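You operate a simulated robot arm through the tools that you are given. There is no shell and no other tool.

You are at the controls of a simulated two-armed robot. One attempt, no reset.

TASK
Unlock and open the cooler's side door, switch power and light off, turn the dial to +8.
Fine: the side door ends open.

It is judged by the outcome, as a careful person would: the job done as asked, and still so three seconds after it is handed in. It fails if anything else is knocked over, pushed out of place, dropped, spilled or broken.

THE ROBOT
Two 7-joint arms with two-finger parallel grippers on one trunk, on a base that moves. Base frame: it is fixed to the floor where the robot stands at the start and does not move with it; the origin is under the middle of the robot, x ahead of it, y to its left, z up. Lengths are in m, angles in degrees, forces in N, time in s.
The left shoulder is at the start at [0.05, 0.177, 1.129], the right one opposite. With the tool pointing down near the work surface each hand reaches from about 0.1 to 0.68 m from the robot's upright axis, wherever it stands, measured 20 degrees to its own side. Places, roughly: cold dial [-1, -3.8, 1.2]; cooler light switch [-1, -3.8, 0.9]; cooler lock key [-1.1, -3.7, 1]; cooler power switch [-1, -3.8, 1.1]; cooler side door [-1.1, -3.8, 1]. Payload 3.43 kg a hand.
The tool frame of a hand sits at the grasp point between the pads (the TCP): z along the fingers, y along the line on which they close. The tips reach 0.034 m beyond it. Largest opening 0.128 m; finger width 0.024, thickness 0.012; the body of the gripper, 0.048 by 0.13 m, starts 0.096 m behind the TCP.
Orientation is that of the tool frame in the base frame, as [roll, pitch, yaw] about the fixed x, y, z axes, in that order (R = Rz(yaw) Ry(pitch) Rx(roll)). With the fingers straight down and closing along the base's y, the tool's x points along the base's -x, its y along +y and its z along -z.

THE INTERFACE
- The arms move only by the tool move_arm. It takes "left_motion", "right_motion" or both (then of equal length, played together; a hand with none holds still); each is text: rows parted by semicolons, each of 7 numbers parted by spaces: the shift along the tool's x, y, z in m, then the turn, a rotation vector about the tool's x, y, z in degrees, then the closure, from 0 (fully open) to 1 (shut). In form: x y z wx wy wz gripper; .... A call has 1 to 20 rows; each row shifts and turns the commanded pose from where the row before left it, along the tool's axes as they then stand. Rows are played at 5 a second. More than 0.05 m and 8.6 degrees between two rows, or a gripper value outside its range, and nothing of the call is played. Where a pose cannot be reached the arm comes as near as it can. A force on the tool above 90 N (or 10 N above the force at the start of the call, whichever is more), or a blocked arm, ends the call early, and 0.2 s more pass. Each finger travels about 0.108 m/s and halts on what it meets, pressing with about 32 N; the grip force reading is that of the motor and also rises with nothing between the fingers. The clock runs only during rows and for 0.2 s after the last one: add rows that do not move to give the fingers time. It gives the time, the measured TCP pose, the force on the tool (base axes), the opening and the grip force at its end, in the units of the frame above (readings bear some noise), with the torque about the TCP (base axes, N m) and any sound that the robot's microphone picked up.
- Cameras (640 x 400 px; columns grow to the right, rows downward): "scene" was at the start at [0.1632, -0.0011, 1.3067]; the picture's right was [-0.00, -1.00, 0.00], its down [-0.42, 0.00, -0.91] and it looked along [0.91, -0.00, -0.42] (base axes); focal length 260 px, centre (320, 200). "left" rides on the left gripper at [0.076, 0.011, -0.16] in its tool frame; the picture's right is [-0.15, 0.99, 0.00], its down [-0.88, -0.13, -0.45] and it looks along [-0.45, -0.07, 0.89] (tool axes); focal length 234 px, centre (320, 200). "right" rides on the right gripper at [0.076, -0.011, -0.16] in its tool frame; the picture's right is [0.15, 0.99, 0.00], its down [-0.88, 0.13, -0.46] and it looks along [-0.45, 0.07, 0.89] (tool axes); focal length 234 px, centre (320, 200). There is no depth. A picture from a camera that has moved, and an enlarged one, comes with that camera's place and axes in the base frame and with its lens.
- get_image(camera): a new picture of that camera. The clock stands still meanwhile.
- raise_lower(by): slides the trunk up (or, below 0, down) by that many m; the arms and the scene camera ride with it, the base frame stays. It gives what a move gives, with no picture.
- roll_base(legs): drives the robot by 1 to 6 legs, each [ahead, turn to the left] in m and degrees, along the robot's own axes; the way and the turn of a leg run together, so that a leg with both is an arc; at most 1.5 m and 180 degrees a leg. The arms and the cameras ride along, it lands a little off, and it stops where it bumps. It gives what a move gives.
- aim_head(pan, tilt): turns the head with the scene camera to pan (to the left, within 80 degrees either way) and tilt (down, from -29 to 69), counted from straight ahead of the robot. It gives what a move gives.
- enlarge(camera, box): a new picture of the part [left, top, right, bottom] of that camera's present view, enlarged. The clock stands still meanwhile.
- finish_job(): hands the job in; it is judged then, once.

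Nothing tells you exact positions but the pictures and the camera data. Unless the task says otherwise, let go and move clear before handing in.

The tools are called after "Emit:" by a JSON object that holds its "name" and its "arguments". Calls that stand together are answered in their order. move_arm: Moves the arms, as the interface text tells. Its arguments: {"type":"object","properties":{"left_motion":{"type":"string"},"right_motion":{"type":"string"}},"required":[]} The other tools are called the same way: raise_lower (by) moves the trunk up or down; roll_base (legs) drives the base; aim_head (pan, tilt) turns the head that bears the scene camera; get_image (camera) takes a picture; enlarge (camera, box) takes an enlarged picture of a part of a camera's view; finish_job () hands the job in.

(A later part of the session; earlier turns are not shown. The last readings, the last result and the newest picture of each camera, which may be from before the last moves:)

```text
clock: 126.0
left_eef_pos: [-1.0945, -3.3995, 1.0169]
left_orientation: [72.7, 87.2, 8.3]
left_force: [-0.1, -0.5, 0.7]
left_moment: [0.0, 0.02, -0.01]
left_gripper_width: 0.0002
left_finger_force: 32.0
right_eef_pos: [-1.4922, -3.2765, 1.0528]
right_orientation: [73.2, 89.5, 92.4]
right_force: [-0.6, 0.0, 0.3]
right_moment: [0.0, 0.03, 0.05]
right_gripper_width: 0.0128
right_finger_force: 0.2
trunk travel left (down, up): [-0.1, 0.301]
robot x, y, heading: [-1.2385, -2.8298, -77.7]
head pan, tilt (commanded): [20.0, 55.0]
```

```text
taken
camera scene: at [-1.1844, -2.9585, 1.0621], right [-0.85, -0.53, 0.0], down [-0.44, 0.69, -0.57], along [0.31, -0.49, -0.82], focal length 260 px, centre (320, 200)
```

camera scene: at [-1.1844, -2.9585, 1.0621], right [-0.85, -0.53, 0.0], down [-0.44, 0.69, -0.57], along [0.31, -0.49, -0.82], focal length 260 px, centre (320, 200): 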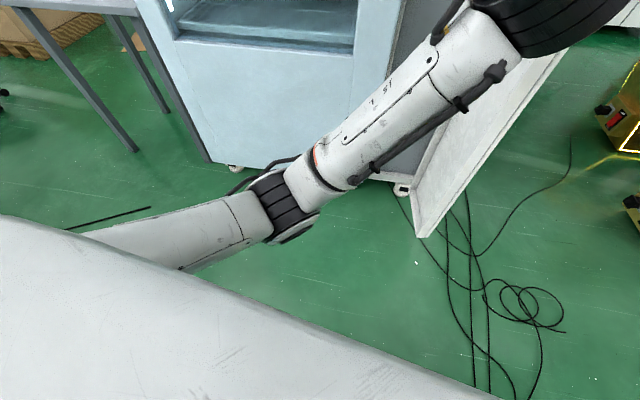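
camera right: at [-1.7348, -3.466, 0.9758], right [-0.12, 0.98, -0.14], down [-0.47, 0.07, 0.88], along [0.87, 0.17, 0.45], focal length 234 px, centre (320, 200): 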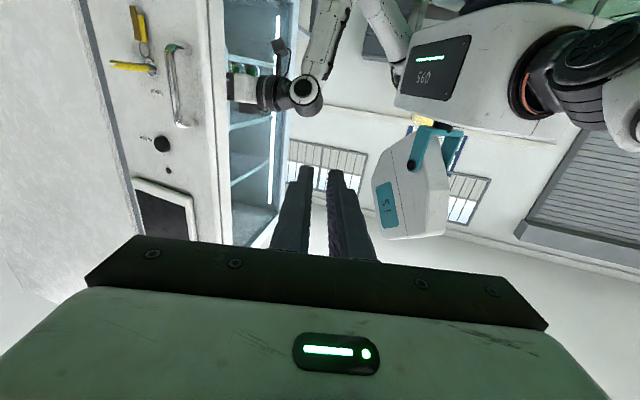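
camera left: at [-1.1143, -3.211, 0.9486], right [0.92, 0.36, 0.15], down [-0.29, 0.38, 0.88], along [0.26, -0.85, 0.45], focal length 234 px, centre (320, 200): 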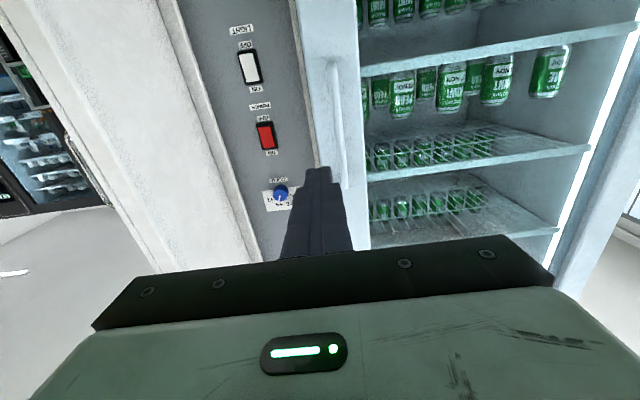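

The left upper arm gets caught on the torso again when the hand points outward like this. The right arm already proved it can reach this very line (key), so I'll change plan: move the left hand away to the left, swing the right hand to point forward on the left side of the door, push the door wider open, and work the controls with the right hand.

Emit:
{"name": "move_arm", "arguments": {"left_motion": "0 0.04 -0.02 0 0 0 1; 0 0.045 -0.02 0 0 0 1; 0 0.045 -0.02 0 0 0 1; 0 0.045 -0.02 0 0 0 1; 0 0.045 -0.01 0 0 0 1; 0 0 0 0 0 0 1"}}

Emit:
{"name": "move_arm", "arguments": {"right_motion": "0 -0.0231 0.024 8 0 0 1; 0 -0.0195 0.0269 8 0 0 1; 0 -0.0156 0.0294 8 0 0 1; 0 -0.0113 0.0312 8 0 0 1; 0 -0.0069 0.0326 8 0 0 1; 0 -0.0023 0.0332 8 0 0 1; 0 0.0024 0.0332 8 0 0 1; 0 0.007 0.0326 8 0 0 1; 0 0.0114 0.0313 8 0 0 1; 0 0.0156 0.0293 8 0 0 1; 0 0.0196 0.0269 8 0 0 1; 0 0 0 0 0 0 1"}}

Emit:
{"name": "aim_head", "arguments": {"pan": 0, "tilt": 25}}

Emit:
{"name": "get_image", "arguments": {"camera": "scene"}}

Emit:
{"name": "get_image", "arguments": {"camera": "right"}}

```text
clock: 127.7
left_eef_pos: [-0.931, -3.2417, 0.9949]
left_orientation: [120.9, 82.8, 57.8]
left_force: [0.3, -0.2, 0.2]
left_moment: [0.01, 0.0, 0.01]
left_gripper_width: 0.0
left_finger_force: 32.6
left hand out of reach, approached as far as the arm can: row 5
right_eef_pos: [-1.4931, -3.2774, 1.0517]
right_orientation: [75.4, 89.5, 94.5]
right_force: [0.1, -0.2, -0.4]
right_moment: [0.01, 0.01, 0.0]
right_gripper_width: 0.0129
right_finger_force: 0.1
trunk travel left (down, up): [-0.1, 0.301]
robot x, y, heading: [-1.2363, -2.8257, -77.6]
head pan, tilt (commanded): [20.0, 55.0]
stopped in row 6 (left hand): the arm was blocked; the commanded pose is now the measured one
```

```text
clock: 130.2
left_eef_pos: [-0.931, -3.2426, 0.9956]
left_orientation: [120.1, 82.9, 56.9]
left_force: [0.6, -0.2, -0.3]
left_moment: [-0.01, -0.03, -0.02]
left_gripper_width: 0.0
left_finger_force: 32.3
right_eef_pos: [-1.1487, -3.4686, 1.0614]
right_orientation: [159.5, 89.5, 90.5]
right_force: [-0.4, -0.3, 0.4]
right_moment: [0.01, -0.01, -0.03]
right_gripper_width: 0.0001
right_finger_force: 32.0
right hand out of reach, approached as far as the arm can: row 1, 2, 3
trunk travel left (down, up): [-0.1, 0.301]
robot x, y, heading: [-1.2387, -2.8287, -77.6]
head pan, tilt (commanded): [20.0, 55.0]
```

```text
clock: 131.2
left_eef_pos: [-0.9315, -3.2426, 0.9948]
left_orientation: [120.1, 82.8, 57.0]
left_force: [-0.1, -0.3, 0.3]
left_moment: [-0.02, 0.0, 0.0]
left_gripper_width: 0.0002
left_finger_force: 32.5
right_eef_pos: [-1.1498, -3.4687, 1.0614]
right_orientation: [161.4, 89.4, 92.7]
right_force: [-0.1, -0.9, 0.3]
right_moment: [0.01, -0.02, -0.02]
right_gripper_width: 0.0
right_finger_force: 32.0
trunk travel left (down, up): [-0.1, 0.301]
robot x, y, heading: [-1.2392, -2.8248, -77.6]
head pan, tilt (commanded): [0.0, 25.0]
```

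```text
taken
camera scene: at [-1.2032, -2.9875, 1.106], right [-0.98, -0.21, 0.0], down [-0.09, 0.41, -0.91], along [0.19, -0.89, -0.42], focal length 260 px, centre (320, 200)
```

scene: 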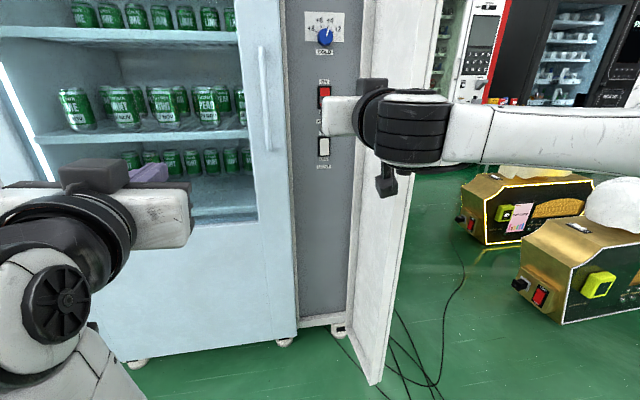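

```text
taken
camera right: at [-1.2164, -3.323, 0.9859], right [0.92, 0.36, -0.14], down [-0.04, 0.46, 0.88], along [0.38, -0.81, 0.44], focal length 234 px, centre (320, 200)
```

right: 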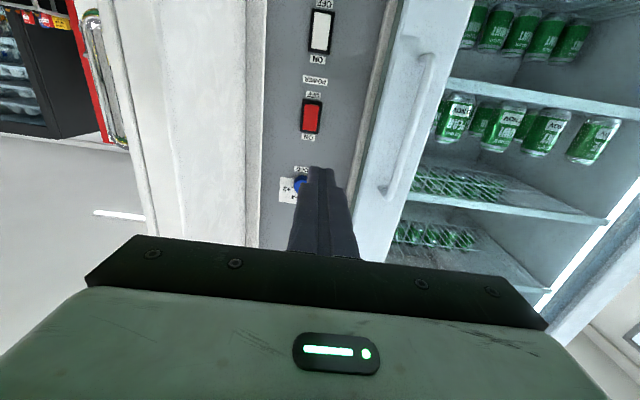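

The right hand now points at the panel (heading -68.7°) with its forearm passing in front of the door's free end. I'll move in a little and push the door's inner face to the right to open it wider.

Emit:
{"name": "move_arm", "arguments": {"right_motion": "0 -0.02 0.04 0 0 0 1; 0 -0.03 0.035 0 0 0 1; 0 -0.035 0 0 0 0 1; 0 -0.035 0 0 0 0 1; 0 -0.035 0 0 0 0 1; 0 -0.035 0 0 0 0 1; 0 0 0 0 0 0 1"}}

Emit:
{"name": "get_image", "arguments": {"camera": "scene"}}

```text
clock: 132.8
left_eef_pos: [-0.9254, -3.2421, 0.9945]
left_orientation: [121.5, 83.2, 58.5]
left_force: [0.3, 0.3, 0.0]
left_moment: [-0.01, 0.01, 0.01]
left_gripper_width: 0.0002
left_finger_force: 31.8
right_eef_pos: [-1.2639, -3.5928, 1.0629]
right_orientation: [-111.6, 89.3, -176.7]
right_force: [60.8, 17.2, -7.1]
right_moment: [0.21, -0.88, -0.64]
right_gripper_width: 0.0002
right_finger_force: 32.4
trunk travel left (down, up): [-0.1, 0.301]
robot x, y, heading: [-1.2429, -2.8297, -77.5]
head pan, tilt (commanded): [0.0, 25.0]
```

```text
taken
camera scene: at [-1.1959, -2.986, 1.1059], right [-0.98, -0.22, 0.01], down [-0.1, 0.41, -0.91], along [0.19, -0.89, -0.42], focal length 260 px, centre (320, 200)
```

scene: 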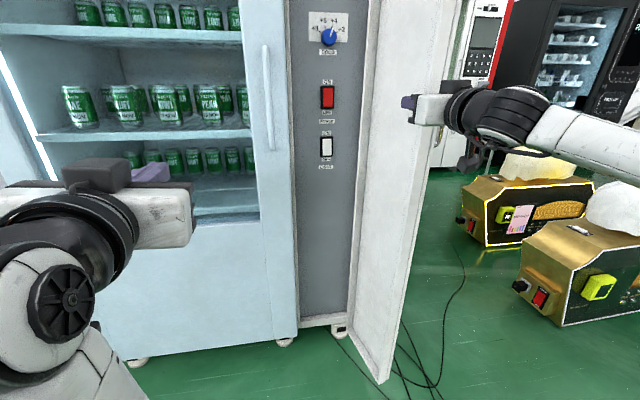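

The door resists with ~60 N and doesn't go further, so it has its stop near 95°; I'll leave it there. I'll back the hand off the door to the control line; with the arm stretched its forearm should clear the door's free end.

Emit:
{"name": "move_arm", "arguments": {"right_motion": "0 0.03 0 0 0 0 1; 0 0.035 0 0 0 0 1; 0 0.035 0 0 0 0 1; 0 0.035 0 0 0 0 1; 0 0.035 0 0 0 0 1; 0 0 0 0 0 0 1"}}

Emit:
{"name": "get_image", "arguments": {"camera": "scene"}}

```text
clock: 134.2
left_eef_pos: [-0.9303, -3.2433, 0.9948]
left_orientation: [119.7, 83.0, 56.7]
left_force: [0.0, -0.7, 0.4]
left_moment: [0.04, 0.02, -0.02]
left_gripper_width: 0.0
left_finger_force: 32.2
right_eef_pos: [-1.1396, -3.5452, 1.0619]
right_orientation: [160.9, 89.5, 91.9]
right_force: [0.0, -0.2, -0.6]
right_moment: [-0.01, 0.04, -0.01]
right_gripper_width: 0.0
right_finger_force: 32.1
trunk travel left (down, up): [-0.1, 0.301]
robot x, y, heading: [-1.2425, -2.8283, -77.6]
head pan, tilt (commanded): [0.0, 25.0]
```

```text
taken
camera scene: at [-1.2032, -2.9875, 1.1061], right [-0.98, -0.21, 0.0], down [-0.09, 0.41, -0.91], along [0.19, -0.89, -0.42], focal length 260 px, centre (320, 200)
```

scene: 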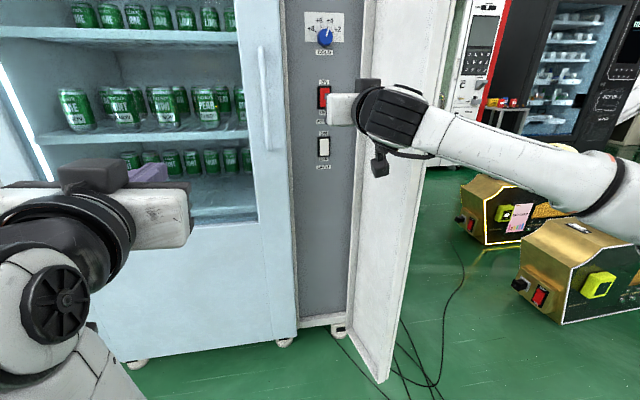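

The hand is on the control line, 28 cm out. I'll extend the arm forward 12 cm and lower to POWER height, then check forearm clearance from the door.

Emit:
{"name": "move_arm", "arguments": {"right_motion": "0.008 0 0.03 0 0 0 1; 0.008 0 0.03 0 0 0 1; 0.008 0 0.03 0 0 0 1; 0.007 0 0.03 0 0 0 1; 0 0 0 0 0 0 1"}}

Emit:
{"name": "get_image", "arguments": {"camera": "scene"}}

Emit:
{"name": "get_image", "arguments": {"camera": "right"}}

```text
clock: 135.4
left_eef_pos: [-0.9322, -3.2428, 0.9953]
left_orientation: [120.2, 82.9, 57.0]
left_force: [0.4, 0.5, -0.2]
left_moment: [-0.03, 0.01, 0.02]
left_gripper_width: 0.0
left_finger_force: 32.5
right_eef_pos: [-1.0962, -3.6574, 1.0277]
right_orientation: [162.0, 89.5, 93.2]
right_force: [0.4, 0.7, -0.3]
right_moment: [-0.01, -0.02, -0.03]
right_gripper_width: 0.0
right_finger_force: 32.3
trunk travel left (down, up): [-0.1, 0.301]
robot x, y, heading: [-1.2389, -2.8301, -77.7]
head pan, tilt (commanded): [0.0, 25.0]
```

```text
taken
camera scene: at [-1.2032, -2.9875, 1.1061], right [-0.98, -0.21, 0.0], down [-0.09, 0.41, -0.91], along [0.19, -0.89, -0.42], focal length 260 px, centre (320, 200)
```

scene: 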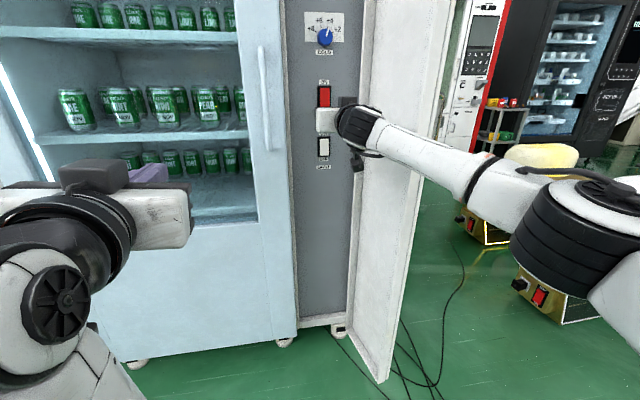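

```text
taken
camera right: at [-1.164, -3.5126, 0.9536], right [0.92, 0.36, -0.14], down [-0.04, 0.46, 0.88], along [0.38, -0.81, 0.44], focal length 234 px, centre (320, 200)
```

right: 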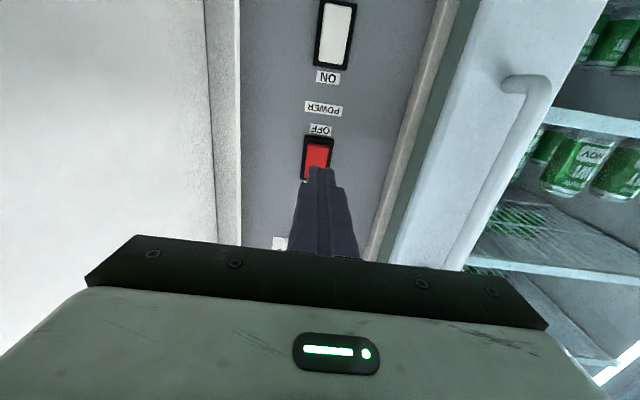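

The arm is well stretched and its forearm passes clear of the door. The POWER rocker is dead ahead; I'll pull back 3 cm and drive the base 12 cm closer so that pressing stays within reach.

Emit:
{"name": "move_arm", "arguments": {"right_motion": "0 0.008 -0.03 0 0 0 1; 0 0.008 0 0 0 0 1; 0 0 0 0 0 0 1"}}

Emit:
{"name": "roll_base", "arguments": {"legs": [[0.12, 0]]}}

Emit:
{"name": "get_image", "arguments": {"camera": "right"}}

Emit:
{"name": "get_image", "arguments": {"camera": "scene"}}

```text
clock: 136.2
left_eef_pos: [-0.9325, -3.2429, 0.9952]
left_orientation: [120.2, 82.9, 57.3]
left_force: [-0.1, -0.4, 0.3]
left_moment: [-0.02, 0.0, 0.03]
left_gripper_width: 0.0
left_finger_force: 32.3
right_eef_pos: [-1.0929, -3.6224, 1.0304]
right_orientation: [160.5, 89.5, 91.6]
right_force: [0.0, 0.3, 0.6]
right_moment: [-0.01, 0.0, -0.02]
right_gripper_width: 0.0001
right_finger_force: 32.3
trunk travel left (down, up): [-0.1, 0.301]
robot x, y, heading: [-1.2391, -2.8286, -77.9]
head pan, tilt (commanded): [0.0, 25.0]
```

```text
clock: 137.4
left_eef_pos: [-0.9067, -3.3606, 0.996]
left_orientation: [120.0, 82.8, 57.1]
left_force: [-0.2, -0.2, 0.6]
left_moment: [0.02, 0.0, 0.0]
left_gripper_width: 0.0
left_finger_force: 32.2
right_eef_pos: [-1.0671, -3.7403, 1.0302]
right_orientation: [160.9, 89.5, 92.2]
right_force: [-0.2, 0.0, 0.1]
right_moment: [0.02, 0.0, 0.03]
right_gripper_width: 0.0001
right_finger_force: 31.6
trunk travel left (down, up): [-0.1, 0.301]
robot x, y, heading: [-1.2112, -2.9482, -77.8]
head pan, tilt (commanded): [0.0, 25.0]
```

```text
taken
camera right: at [-1.1345, -3.5956, 0.9543], right [0.92, 0.36, -0.14], down [-0.04, 0.46, 0.88], along [0.38, -0.81, 0.44], focal length 234 px, centre (320, 200)
```

right: 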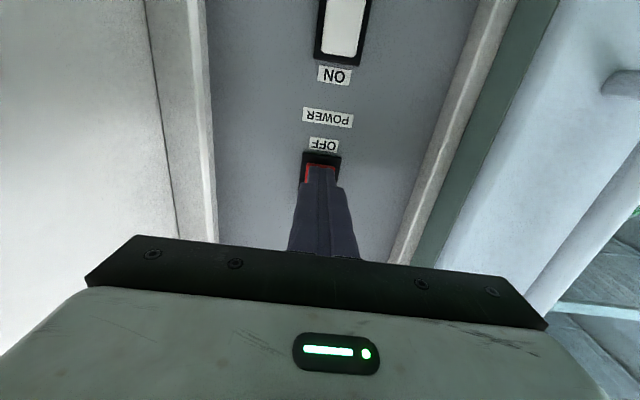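

```text
taken
camera scene: at [-1.1778, -3.1046, 1.106], right [-0.98, -0.21, 0.0], down [-0.09, 0.41, -0.91], along [0.19, -0.89, -0.42], focal length 260 px, centre (320, 200)
```

scene: 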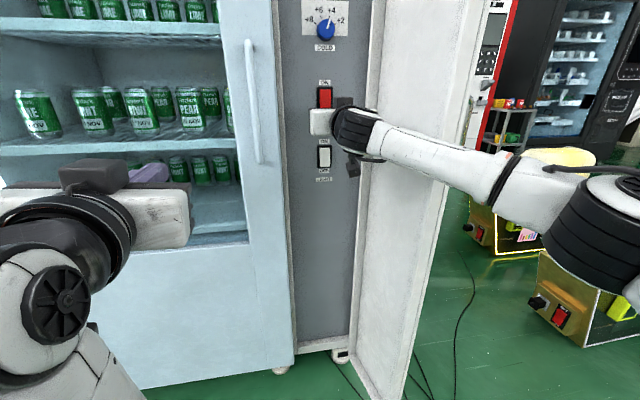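

The hand is 3.8 cm from the panel, forces zero. A close look to verify the fingertip meets the lower (OFF) half of the POWER rocker.

Emit:
{"name": "enlarge", "arguments": {"camera": "right", "box": [270, 110, 370, 220]}}

Emit:
{"name": "enlarge", "arguments": {"camera": "scene", "box": [290, 70, 390, 190]}}

```text
3.64 times, centred on (320, 165) of right
camera zoom: at [-1.1345, -3.5956, 0.9543], right [0.92, 0.36, -0.14], down [-0.04, 0.46, 0.88], along [0.38, -0.81, 0.44], focal length 852 px, centre (320, 327)
```

zoom: 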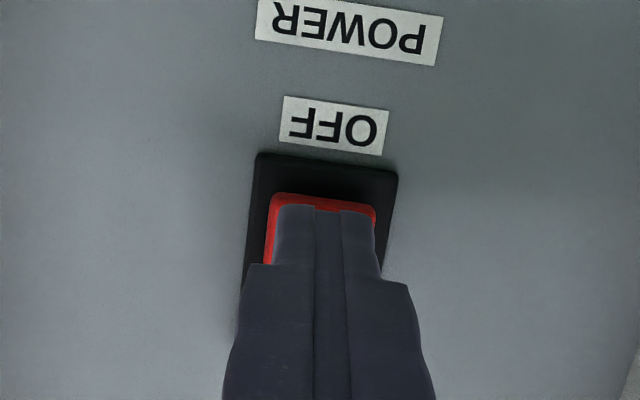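

```text
3.33 times, centred on (340, 130) of scene
camera zoom: at [-1.1778, -3.1046, 1.106], right [-0.98, -0.21, 0.0], down [-0.09, 0.41, -0.91], along [0.19, -0.89, -0.42], focal length 867 px, centre (253, 433)
```

zoom: 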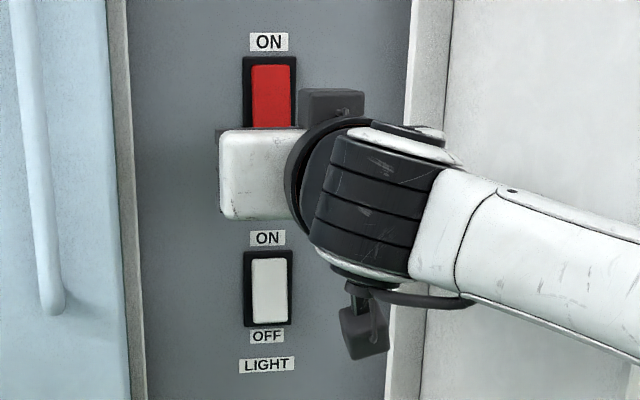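

Alignment is good: the fingertip faces the lower half of the red rocker. I'll press forward in small steps.

Emit:
{"name": "move_arm", "arguments": {"right_motion": "-0.003 0 0.01 0 0 0 1; 0 0 0.008 0 0 0 1; 0 0 0.004 0 0 0 1; 0 0 0.004 0 0 0 1; 0 0 0 0 0 0 1"}}

Emit:
{"name": "enlarge", "arguments": {"camera": "right", "box": [270, 110, 370, 220]}}

```text
clock: 138.6
left_eef_pos: [-0.9049, -3.3597, 0.9937]
left_orientation: [120.1, 82.8, 57.0]
left_force: [-0.3, -1.3, 0.5]
left_moment: [-0.05, -0.02, 0.03]
left_gripper_width: 0.0
left_finger_force: 32.1
right_eef_pos: [-1.0577, -3.7651, 1.0326]
right_orientation: [162.1, 89.6, 93.2]
right_force: [-0.3, 0.6, 0.1]
right_moment: [0.02, 0.0, -0.01]
right_gripper_width: 0.0002
right_finger_force: 31.6
trunk travel left (down, up): [-0.1, 0.301]
robot x, y, heading: [-1.2124, -2.9446, -77.8]
head pan, tilt (commanded): [0.0, 25.0]
```

```text
3.64 times, centred on (320, 165) of right
camera zoom: at [-1.1252, -3.6198, 0.957], right [0.92, 0.36, -0.14], down [-0.04, 0.46, 0.88], along [0.38, -0.81, 0.44], focal length 852 px, centre (320, 327)
```

zoom: 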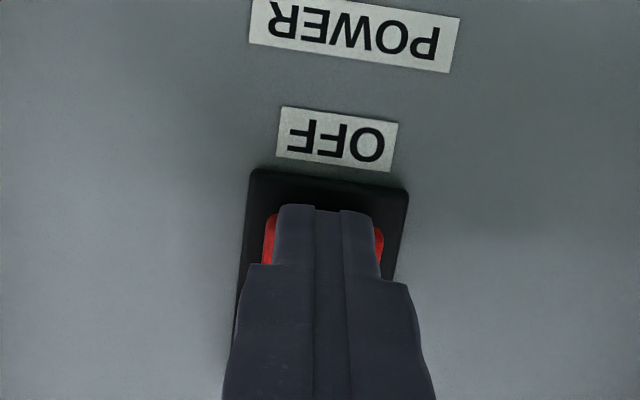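

No contact yet; tip is ~1.2 cm from the panel. Continue pressing in 4 mm steps.

Emit:
{"name": "move_arm", "arguments": {"right_motion": "0 0 0.004 0 0 0 1; 0 0 0.004 0 0 0 1; 0 0 0.004 0 0 0 1; 0 0 0 0 0 0 1"}}

Emit:
{"name": "enlarge", "arguments": {"camera": "scene", "box": [290, 70, 390, 190]}}

```text
clock: 139.6
left_eef_pos: [-0.9078, -3.358, 0.9965]
left_orientation: [118.7, 82.9, 55.7]
left_force: [-0.4, 0.0, 0.3]
left_moment: [0.0, 0.0, -0.01]
left_gripper_width: 0.0
left_finger_force: 32.1
right_eef_pos: [-1.0534, -3.774, 1.0319]
right_orientation: [156.1, 89.5, 87.0]
right_force: [-17.7, 37.5, -13.5]
right_moment: [-0.06, 0.01, -0.06]
right_gripper_width: 0.0
right_finger_force: 32.1
trunk travel left (down, up): [-0.1, 0.301]
robot x, y, heading: [-1.2122, -2.9461, -77.6]
head pan, tilt (commanded): [0.0, 25.0]
```

```text
3.33 times, centred on (340, 130) of scene
camera zoom: at [-1.1795, -3.1019, 1.1063], right [-0.98, -0.21, 0.0], down [-0.09, 0.41, -0.91], along [0.19, -0.89, -0.42], focal length 867 px, centre (253, 433)
```

zoom: 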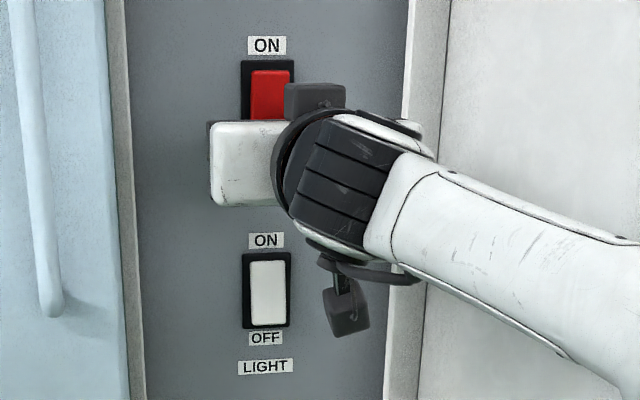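

Force rose to ~43 N with the tip essentially at panel depth, so the rocker's lower half should be pushed in. I'll back off and look.

Emit:
{"name": "move_arm", "arguments": {"right_motion": "0 0 -0.02 0 0 0 1; 0 0 -0.02 0 0 0 1; 0.02 0 -0.01 0 0 0 1; 0.02 0 0 0 0 0 1; 0 0 0 0 0 0 1"}}

Emit:
{"name": "enlarge", "arguments": {"camera": "scene", "box": [290, 70, 390, 190]}}

Emit:
{"name": "get_image", "arguments": {"camera": "right"}}

```text
clock: 140.8
left_eef_pos: [-0.9064, -3.3591, 0.9945]
left_orientation: [120.0, 82.9, 56.9]
left_force: [0.3, 0.2, 0.0]
left_moment: [0.0, 0.0, 0.03]
left_gripper_width: 0.0002
left_finger_force: 31.9
right_eef_pos: [-1.0706, -3.7293, 0.9927]
right_orientation: [162.7, 89.5, 93.6]
right_force: [0.2, -0.8, -0.9]
right_moment: [0.0, 0.0, -0.02]
right_gripper_width: 0.0003
right_finger_force: 31.9
trunk travel left (down, up): [-0.1, 0.301]
robot x, y, heading: [-1.2144, -2.9457, -77.8]
head pan, tilt (commanded): [0.0, 25.0]
```

```text
3.33 times, centred on (340, 130) of scene
camera zoom: at [-1.1778, -3.1045, 1.1061], right [-0.98, -0.21, 0.0], down [-0.09, 0.41, -0.91], along [0.19, -0.89, -0.42], focal length 867 px, centre (253, 433)
```

zoom: 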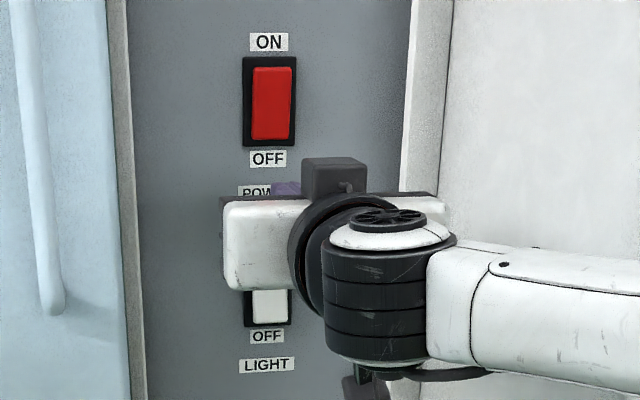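

```text
taken
camera right: at [-1.1393, -3.5835, 0.9172], right [0.92, 0.36, -0.14], down [-0.04, 0.46, 0.88], along [0.38, -0.81, 0.44], focal length 234 px, centre (320, 200)
```

right: 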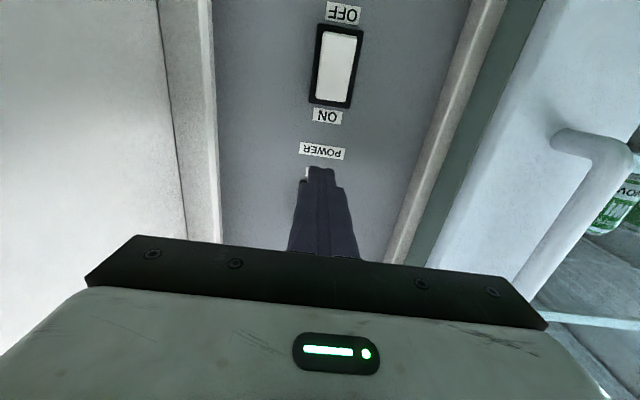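

I'll enlarge the POWER rocker more to confirm its state.

Emit:
{"name": "enlarge", "arguments": {"camera": "scene", "box": [305, 75, 345, 125]}}

Emit:
{"name": "enlarge", "arguments": {"camera": "right", "box": [290, 0, 390, 130]}}

```text
8.00 times, centred on (325, 100) of scene
camera zoom: at [-1.1778, -3.1045, 1.1061], right [-0.98, -0.21, 0.0], down [-0.09, 0.41, -0.91], along [0.19, -0.89, -0.42], focal length 2081 px, centre (280, 1000)
```

zoom: 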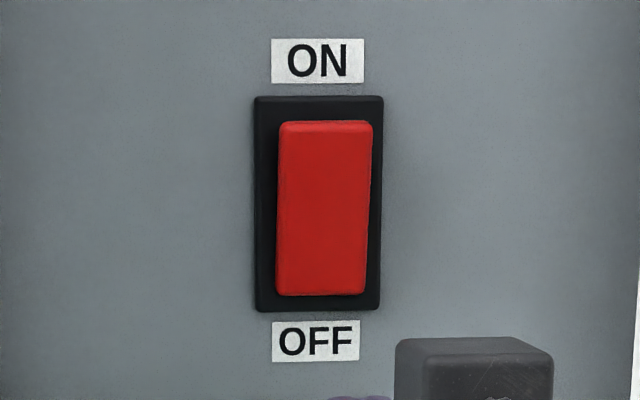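

```text
3.08 times, centred on (340, 65) of right
camera zoom: at [-1.1393, -3.5835, 0.9172], right [0.92, 0.36, -0.14], down [-0.04, 0.46, 0.88], along [0.38, -0.81, 0.44], focal length 720 px, centre (258, 615)
```

zoom: 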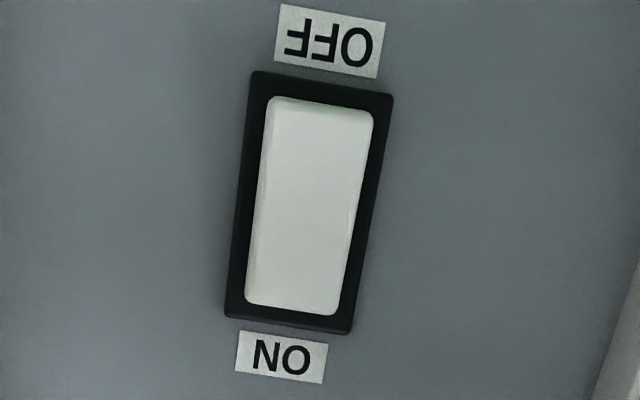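

The rocker's upper end now stands out more than the lower (shifted right by perspective), consistent with OFF. I'll check the overall scene (cabinet light etc.) as a cross-check.

Emit:
{"name": "aim_head", "arguments": {"pan": 15, "tilt": 10}}

Emit:
{"name": "get_image", "arguments": {"camera": "scene"}}

Emit:
{"name": "enlarge", "arguments": {"camera": "scene", "box": [330, 60, 450, 200]}}

```text
clock: 141.6
left_eef_pos: [-0.9052, -3.3599, 0.9947]
left_orientation: [120.0, 82.8, 56.9]
left_force: [0.0, 0.6, -0.2]
left_moment: [0.03, 0.03, -0.01]
left_gripper_width: 0.0003
left_finger_force: 31.6
right_eef_pos: [-1.0717, -3.7274, 0.9933]
right_orientation: [161.2, 89.6, 92.3]
right_force: [0.7, 0.3, 0.5]
right_moment: [0.0, -0.02, 0.0]
right_gripper_width: 0.0
right_finger_force: 31.8
trunk travel left (down, up): [-0.1, 0.301]
robot x, y, heading: [-1.2121, -2.9445, -77.4]
head pan, tilt (commanded): [15.0, 10.0]
```

```text
taken
camera scene: at [-1.1549, -3.0972, 1.1304], right [-0.89, -0.46, 0.0], down [-0.08, 0.15, -0.98], along [0.45, -0.88, -0.17], focal length 260 px, centre (320, 200)
```

scene: 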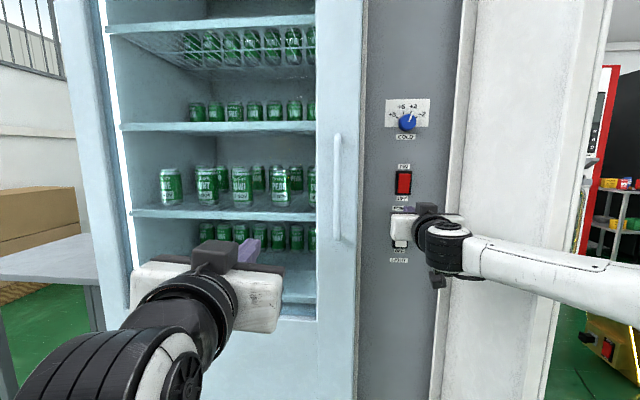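

```text
2.86 times, centred on (390, 130) of scene
camera zoom: at [-1.1549, -3.0972, 1.1304], right [-0.89, -0.46, 0.0], down [-0.08, 0.15, -0.98], along [0.45, -0.88, -0.17], focal length 743 px, centre (120, 400)
```

zoom: 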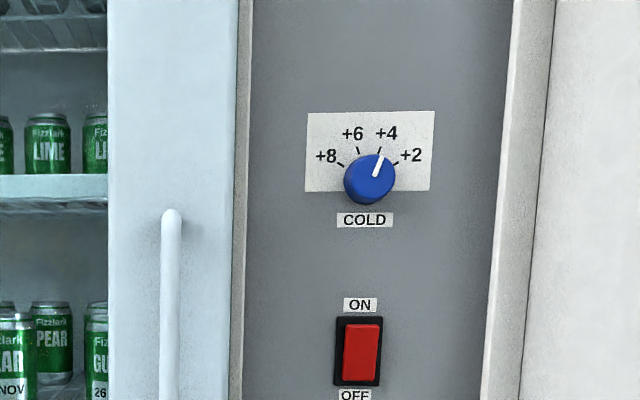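

The press reached panel depth, so POWER should be off; I'll re-verify later from another angle. Now lower the hand to the LIGHT rocker's lower half.

Emit:
{"name": "move_arm", "arguments": {"right_motion": "0.035 0 0 0 0 0 1; 0.035 0 0 0 0 0 1; 0.035 0 0 0 0 0 1; 0 0 0 0 0 0 1"}}

Emit:
{"name": "get_image", "arguments": {"camera": "right"}}

Emit:
{"name": "enlarge", "arguments": {"camera": "right", "box": [270, 100, 370, 220]}}

Emit:
{"name": "get_image", "arguments": {"camera": "scene"}}

```text
clock: 142.6
left_eef_pos: [-0.9062, -3.3604, 0.9952]
left_orientation: [120.0, 82.9, 56.9]
left_force: [1.0, -0.4, -0.4]
left_moment: [0.0, -0.03, 0.02]
left_gripper_width: 0.0
left_finger_force: 32.3
right_eef_pos: [-1.0722, -3.7276, 0.9229]
right_orientation: [171.9, 89.2, 102.6]
right_force: [-0.6, 0.6, 0.1]
right_moment: [0.03, 0.04, 0.03]
right_gripper_width: 0.0002
right_finger_force: 32.4
right hand out of reach, approached as far as the arm can: row 3
trunk travel left (down, up): [-0.1, 0.301]
robot x, y, heading: [-1.2148, -2.9451, -77.8]
head pan, tilt (commanded): [15.0, 10.0]
```

```text
taken
camera right: at [-1.1385, -3.5818, 0.8482], right [0.92, 0.35, -0.14], down [-0.04, 0.46, 0.89], along [0.38, -0.81, 0.44], focal length 234 px, centre (320, 200)
```

right: 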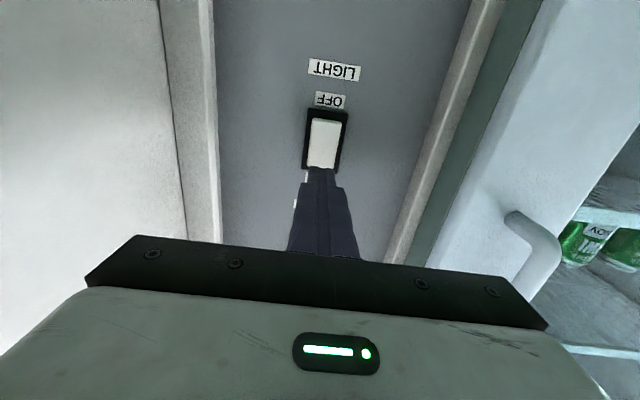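

```text
3.33 times, centred on (320, 160) of right
camera zoom: at [-1.1385, -3.5818, 0.8482], right [0.92, 0.35, -0.14], down [-0.04, 0.46, 0.89], along [0.38, -0.81, 0.44], focal length 781 px, centre (320, 333)
```

zoom: 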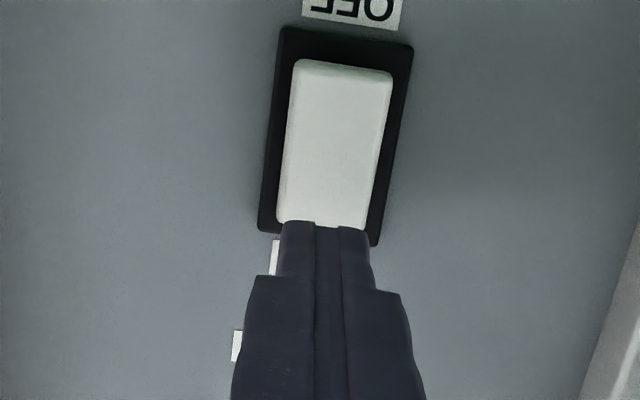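

```text
taken
camera scene: at [-1.1548, -3.0971, 1.1305], right [-0.89, -0.46, 0.0], down [-0.08, 0.15, -0.98], along [0.45, -0.88, -0.17], focal length 260 px, centre (320, 200)
```

scene: 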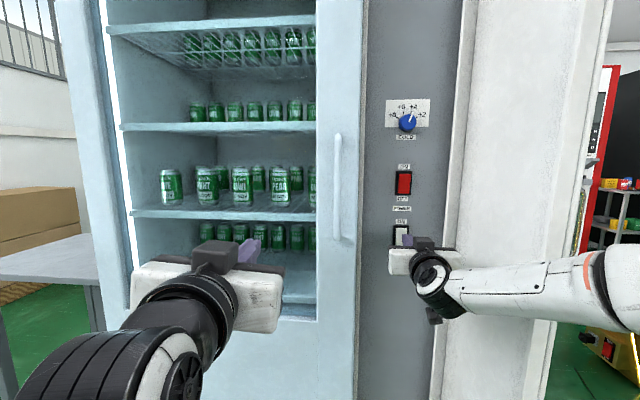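

The arm bottoms out at z = 0.923; the LIGHT rocker's lower end is at z ≈ 0.877. I'll lower the trunk 3.6 cm so the fingertip meets its lower half.

Emit:
{"name": "raise_lower", "arguments": {"by": -0.036}}

Emit:
{"name": "enlarge", "arguments": {"camera": "right", "box": [270, 100, 370, 220]}}

```text
clock: 143.4
left_eef_pos: [-0.9059, -3.3604, 0.9597]
left_orientation: [119.9, 82.9, 56.8]
left_force: [0.0, 0.0, 0.6]
left_moment: [-0.01, -0.03, 0.01]
left_gripper_width: 0.0002
left_finger_force: 31.9
right_eef_pos: [-1.0706, -3.7274, 0.8859]
right_orientation: [172.4, 89.2, 103.1]
right_force: [0.0, 0.2, 0.0]
right_moment: [-0.04, 0.03, 0.0]
right_gripper_width: 0.0002
right_finger_force: 31.8
trunk travel left (down, up): [-0.064, 0.337]
robot x, y, heading: [-1.2146, -2.9439, -77.6]
head pan, tilt (commanded): [15.0, 10.0]
```

```text
3.33 times, centred on (320, 160) of right
camera zoom: at [-1.1385, -3.5817, 0.8122], right [0.92, 0.35, -0.14], down [-0.04, 0.46, 0.89], along [0.38, -0.81, 0.44], focal length 781 px, centre (320, 333)
```

zoom: 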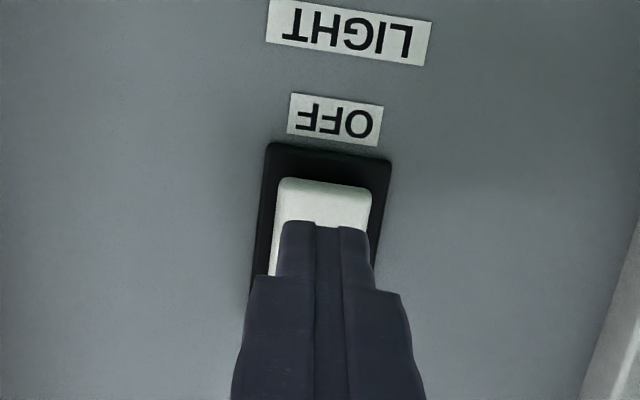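

Aligned with the lower half of the white rocker. Pressing forward in steps.

Emit:
{"name": "move_arm", "arguments": {"right_motion": "0 0 0.012 0 0 0 1; 0 0 0.012 0 0 0 1; 0 0 0.01 0 0 0 1; 0 0 0.004 0 0 0 1; 0 0 0 0 0 0 1"}}

Emit:
{"name": "enlarge", "arguments": {"camera": "right", "box": [270, 100, 370, 220]}}

```text
clock: 144.6
left_eef_pos: [-0.9052, -3.361, 0.959]
left_orientation: [120.1, 82.9, 56.8]
left_force: [-0.6, 0.4, 0.0]
left_moment: [0.05, 0.04, 0.01]
left_gripper_width: 0.0001
left_finger_force: 32.2
right_eef_pos: [-1.0576, -3.7638, 0.8864]
right_orientation: [172.9, 89.1, 103.8]
right_force: [-0.3, -0.1, 0.6]
right_moment: [0.01, 0.03, 0.02]
right_gripper_width: 0.0
right_finger_force: 31.6
trunk travel left (down, up): [-0.064, 0.337]
robot x, y, heading: [-1.214, -2.9457, -77.7]
head pan, tilt (commanded): [15.0, 10.0]
```

```text
3.33 times, centred on (320, 160) of right
camera zoom: at [-1.1252, -3.6171, 0.8116], right [0.92, 0.35, -0.14], down [-0.04, 0.46, 0.89], along [0.38, -0.82, 0.44], focal length 781 px, centre (320, 333)
```

zoom: 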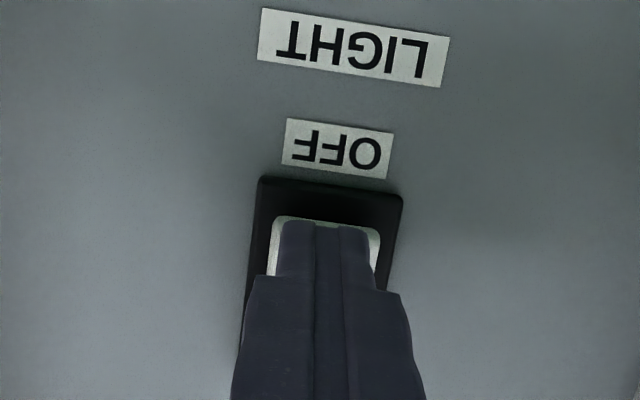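

Tip ~1.3 cm from the panel, z holding at 0.886. Now the final press.

Emit:
{"name": "move_arm", "arguments": {"right_motion": "0 0 0.004 0 0 0 1; 0 0 0.004 0 0 0 1; 0 0 0.004 0 0 0 1; 0 0 0.002 0 0 0 1; 0 0 0 0 0 0 1"}}

Emit:
{"name": "get_image", "arguments": {"camera": "scene"}}

```text
clock: 145.8
left_eef_pos: [-0.9083, -3.3572, 0.9616]
left_orientation: [118.6, 82.9, 55.6]
left_force: [0.1, -0.7, -0.6]
left_moment: [0.0, 0.0, 0.0]
left_gripper_width: 0.0
left_finger_force: 32.5
right_eef_pos: [-1.0535, -3.7732, 0.8867]
right_orientation: [173.2, 89.1, 104.0]
right_force: [-29.2, 56.0, -11.5]
right_moment: [-0.51, 0.34, -0.29]
right_gripper_width: 0.0
right_finger_force: 31.9
trunk travel left (down, up): [-0.064, 0.337]
robot x, y, heading: [-1.2122, -2.9476, -77.8]
head pan, tilt (commanded): [15.0, 10.0]
```

```text
taken
camera scene: at [-1.1573, -3.0935, 1.095], right [-0.89, -0.46, 0.0], down [-0.08, 0.15, -0.99], along [0.45, -0.88, -0.17], focal length 260 px, centre (320, 200)
```

scene: 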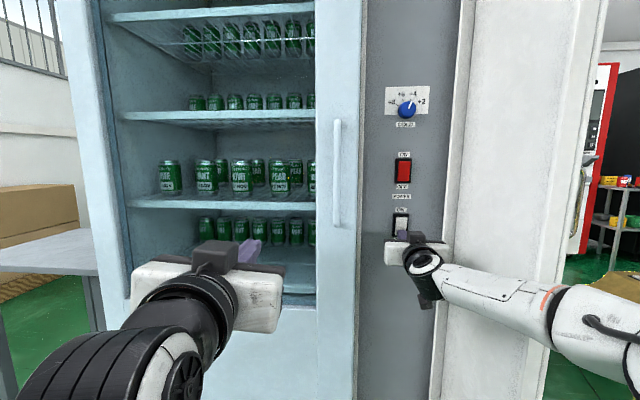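

The cabinet's light strip has gone dark, so LIGHT is off, and POWER was pressed to the same depth. I'll back off and raise the trunk for the dial.

Emit:
{"name": "move_arm", "arguments": {"right_motion": "0 0 -0.02 0 0 0 1; 0 0 -0.02 0 0 0 1; 0 0 -0.02 0 0 0 1; 0 0 -0.02 0 0 0 1; 0 0 0 0 0 0 1"}}

Emit:
{"name": "raise_lower", "arguments": {"by": 0.2}}

Emit:
{"name": "get_image", "arguments": {"camera": "scene"}}

Emit:
{"name": "get_image", "arguments": {"camera": "right"}}

```text
clock: 147.0
left_eef_pos: [-0.906, -3.3595, 0.9602]
left_orientation: [120.0, 82.9, 56.9]
left_force: [-0.7, 0.2, 0.7]
left_moment: [0.03, 0.02, 0.03]
left_gripper_width: 0.0001
left_finger_force: 31.7
right_eef_pos: [-1.0824, -3.7018, 0.8871]
right_orientation: [176.1, 88.9, 106.6]
right_force: [1.0, -0.4, 0.0]
right_moment: [0.05, -0.02, -0.01]
right_gripper_width: 0.0
right_finger_force: 31.9
trunk travel left (down, up): [-0.064, 0.337]
robot x, y, heading: [-1.2165, -2.9429, -77.8]
head pan, tilt (commanded): [15.0, 10.0]
```

```text
clock: 149.2
left_eef_pos: [-0.9056, -3.3595, 1.1593]
left_orientation: [120.2, 82.8, 57.1]
left_force: [0.1, 0.4, -0.2]
left_moment: [0.0, -0.03, 0.02]
left_gripper_width: 0.0
left_finger_force: 31.8
right_eef_pos: [-1.0816, -3.7017, 1.0877]
right_orientation: [177.3, 88.7, 107.9]
right_force: [-0.3, 0.0, 0.2]
right_moment: [-0.03, 0.05, -0.02]
right_gripper_width: 0.0
right_finger_force: 32.0
trunk travel left (down, up): [-0.264, 0.137]
robot x, y, heading: [-1.212, -2.9475, -77.6]
head pan, tilt (commanded): [15.0, 10.0]
```

```text
taken
camera scene: at [-1.1548, -3.0972, 1.2944], right [-0.89, -0.46, 0.0], down [-0.08, 0.15, -0.98], along [0.45, -0.88, -0.17], focal length 260 px, centre (320, 200)
```

scene: 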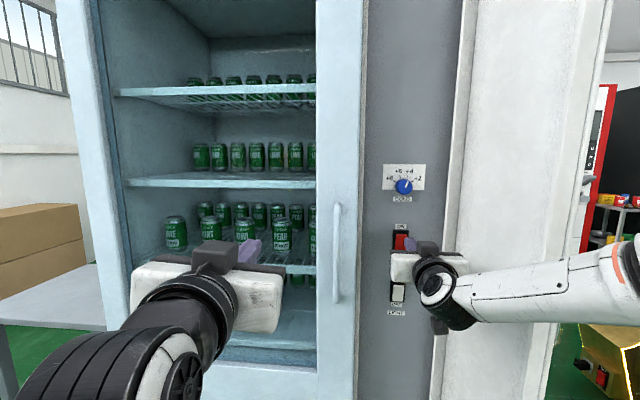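

```text
taken
camera right: at [-1.1484, -3.5544, 1.0134], right [0.93, 0.35, -0.15], down [-0.03, 0.46, 0.89], along [0.38, -0.82, 0.43], focal length 234 px, centre (320, 200)
```

right: 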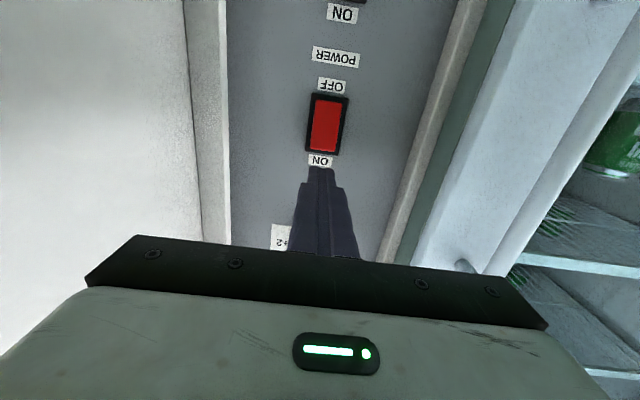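

The cabinet is clearly darker now (LIGHT off). I'll check the POWER rocker's state in this closer view too.

Emit:
{"name": "enlarge", "arguments": {"camera": "right", "box": [290, 70, 370, 170]}}

Emit:
{"name": "enlarge", "arguments": {"camera": "scene", "box": [375, 150, 435, 320]}}

Emit:
{"name": "enlarge", "arguments": {"camera": "scene", "box": [370, 150, 440, 210]}}

```text
4.00 times, centred on (330, 120) of right
camera zoom: at [-1.1484, -3.5544, 1.0134], right [0.93, 0.35, -0.15], down [-0.03, 0.46, 0.89], along [0.38, -0.82, 0.43], focal length 937 px, centre (280, 520)
```

zoom: 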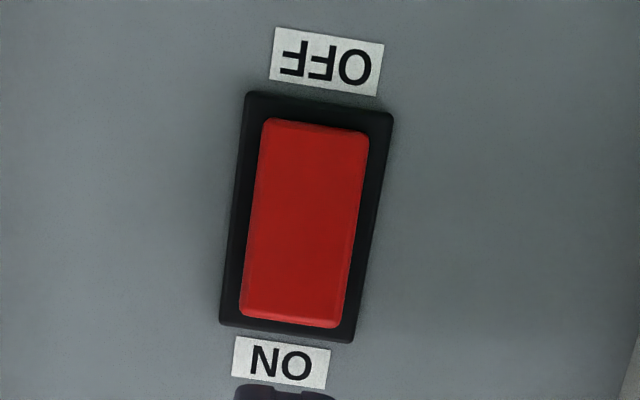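

```text
2.35 times, centred on (405, 235) of scene
camera zoom: at [-1.1548, -3.0972, 1.2944], right [-0.89, -0.46, 0.0], down [-0.08, 0.15, -0.98], along [0.45, -0.88, -0.17], focal length 612 px, centre (120, 118)
```

zoom: 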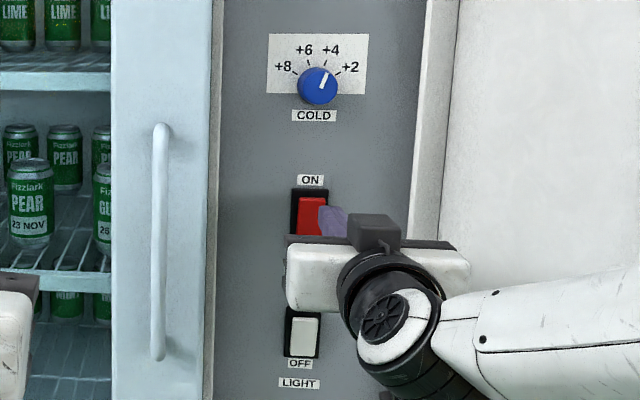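

```text
6.67 times, centred on (405, 180) of scene
camera zoom: at [-1.1548, -3.0972, 1.2944], right [-0.89, -0.46, 0.0], down [-0.08, 0.15, -0.98], along [0.45, -0.88, -0.17], focal length 1734 px, centre (-247, 333)
```

zoom: 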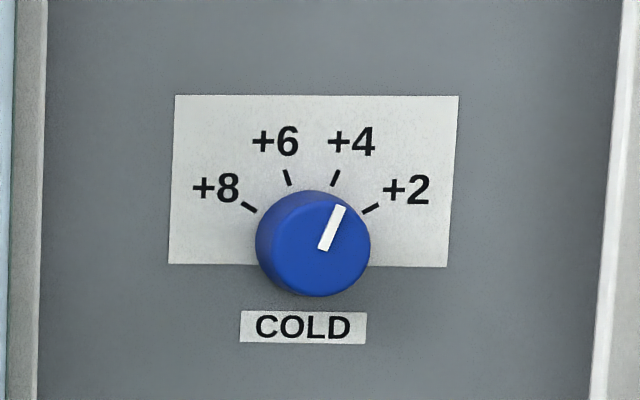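

POWER's upper end stands proud in this view too: it is OFF. The dial axis is at roughly z 1.203, on the same line. I'll raise the hand to it, level it, and open the fingers to see the knob between them.

Emit:
{"name": "move_arm", "arguments": {"right_motion": "-0.03 0 -0.005 0 -1.3 0 0.9; -0.03 0 0 0 0 0 0.7; -0.03 0 0 0 0 0 0.5; -0.025 0 0 0 0 0 0.45; 0 0 0 0 0 0 0.45"}}

Emit:
{"name": "get_image", "arguments": {"camera": "right"}}

Emit:
{"name": "enlarge", "arguments": {"camera": "right", "box": [260, 60, 390, 200]}}

Emit:
{"name": "get_image", "arguments": {"camera": "scene"}}

```text
clock: 150.4
left_eef_pos: [-0.9059, -3.3606, 1.1591]
left_orientation: [120.0, 82.9, 56.9]
left_force: [-1.7, 0.3, -0.8]
left_moment: [0.0, -0.01, -0.01]
left_gripper_width: 0.0
left_finger_force: 32.2
right_eef_pos: [-1.0834, -3.6967, 1.2035]
right_orientation: [23.2, 89.8, -46.2]
right_force: [-0.7, 0.7, -0.1]
right_moment: [0.01, 0.0, -0.03]
right_gripper_width: 0.0704
right_finger_force: 0.1
trunk travel left (down, up): [-0.264, 0.137]
robot x, y, heading: [-1.212, -2.9456, -77.7]
head pan, tilt (commanded): [15.0, 10.0]
```

```text
taken
camera right: at [-1.1499, -3.5512, 1.1261], right [0.93, 0.35, -0.15], down [-0.04, 0.47, 0.88], along [0.37, -0.81, 0.45], focal length 234 px, centre (320, 200)
```

right: 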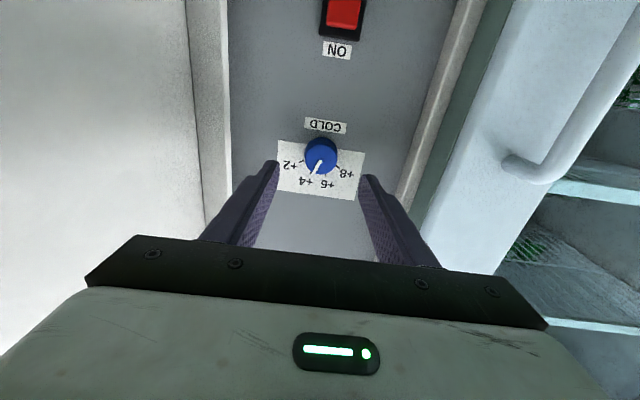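

```text
2.86 times, centred on (325, 130) of right
camera zoom: at [-1.1499, -3.5512, 1.1261], right [0.93, 0.35, -0.15], down [-0.04, 0.47, 0.88], along [0.37, -0.81, 0.45], focal length 669 px, centre (306, 400)
```

zoom: 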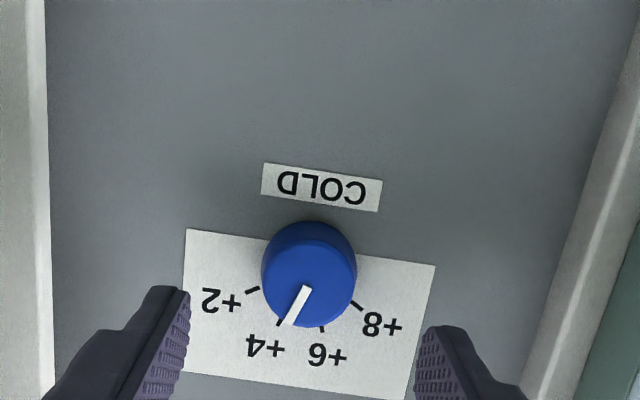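

```text
taken
camera scene: at [-1.1548, -3.0972, 1.2944], right [-0.89, -0.46, 0.0], down [-0.08, 0.15, -0.98], along [0.45, -0.88, -0.17], focal length 260 px, centre (320, 200)
```

scene: 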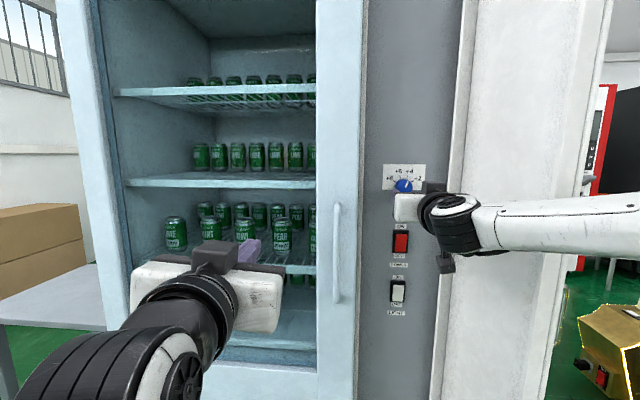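

The knob is 3.7 cm wide, protrudes ~2 cm, and its axis is 2–3 mm up/left of the TCP. I'll centre on it, pre-roll the hand 80° clockwise in free space, so that I can then turn the dial counter-clockwise by ~76° with the wrist unwinding.

Emit:
{"name": "move_arm", "arguments": {"right_motion": "-0.0023 0.0028 0 -0.9 0 0 0.45; 0 0 0 0 0 8 0.45; 0 0 0 0 0 8 0.45; 0 0 0 0 0 8 0.45; 0 0 0 0 0 8 0.45; 0 0 0 0 0 8 0.45; 0 0 0 0 0 8 0.45; 0 0 0 0 0 8 0.45; 0 0 0 0 0 8 0.45; 0 0 0 0 0 8 0.45; 0 0 0 0 0 8 0.45; 0 0 0 0 0 0 0.45"}}

Emit:
{"name": "get_image", "arguments": {"camera": "right"}}

Emit:
{"name": "enlarge", "arguments": {"camera": "right", "box": [260, 60, 390, 200]}}

```text
clock: 153.0
left_eef_pos: [-0.9056, -3.3601, 1.16]
left_orientation: [120.1, 82.8, 56.9]
left_force: [0.0, -0.6, 0.0]
left_moment: [0.02, 0.02, -0.01]
left_gripper_width: 0.0
left_finger_force: 32.1
right_eef_pos: [-1.0805, -3.6951, 1.2053]
right_orientation: [90.0, 9.9, 21.4]
right_force: [0.6, 0.8, 0.3]
right_moment: [-0.03, -0.01, -0.02]
right_gripper_width: 0.0704
right_finger_force: 0.0
trunk travel left (down, up): [-0.264, 0.137]
robot x, y, heading: [-1.2153, -2.9448, -77.7]
head pan, tilt (commanded): [15.0, 10.0]
```

```text
taken
camera right: at [-1.0712, -3.521, 1.1792], right [0.29, 0.12, 0.95], down [-0.95, 0.12, 0.28], along [-0.08, -0.99, 0.14], focal length 234 px, centre (320, 200)
```

right: 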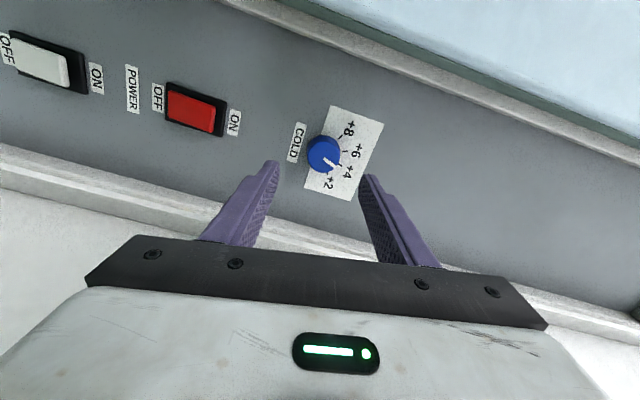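

```text
2.86 times, centred on (325, 130) of right
camera zoom: at [-1.0712, -3.521, 1.1792], right [0.29, 0.12, 0.95], down [-0.95, 0.12, 0.28], along [-0.08, -0.99, 0.14], focal length 669 px, centre (306, 400)
```

zoom: 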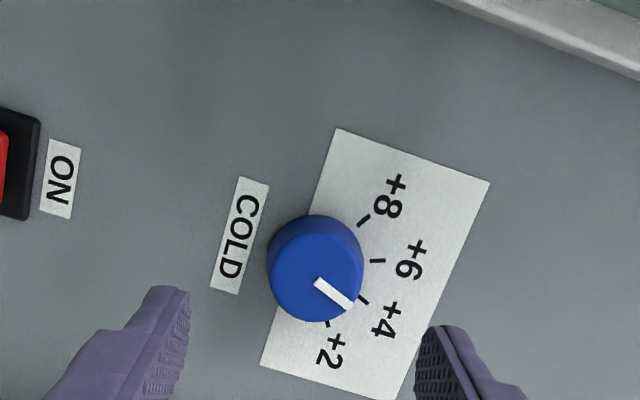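

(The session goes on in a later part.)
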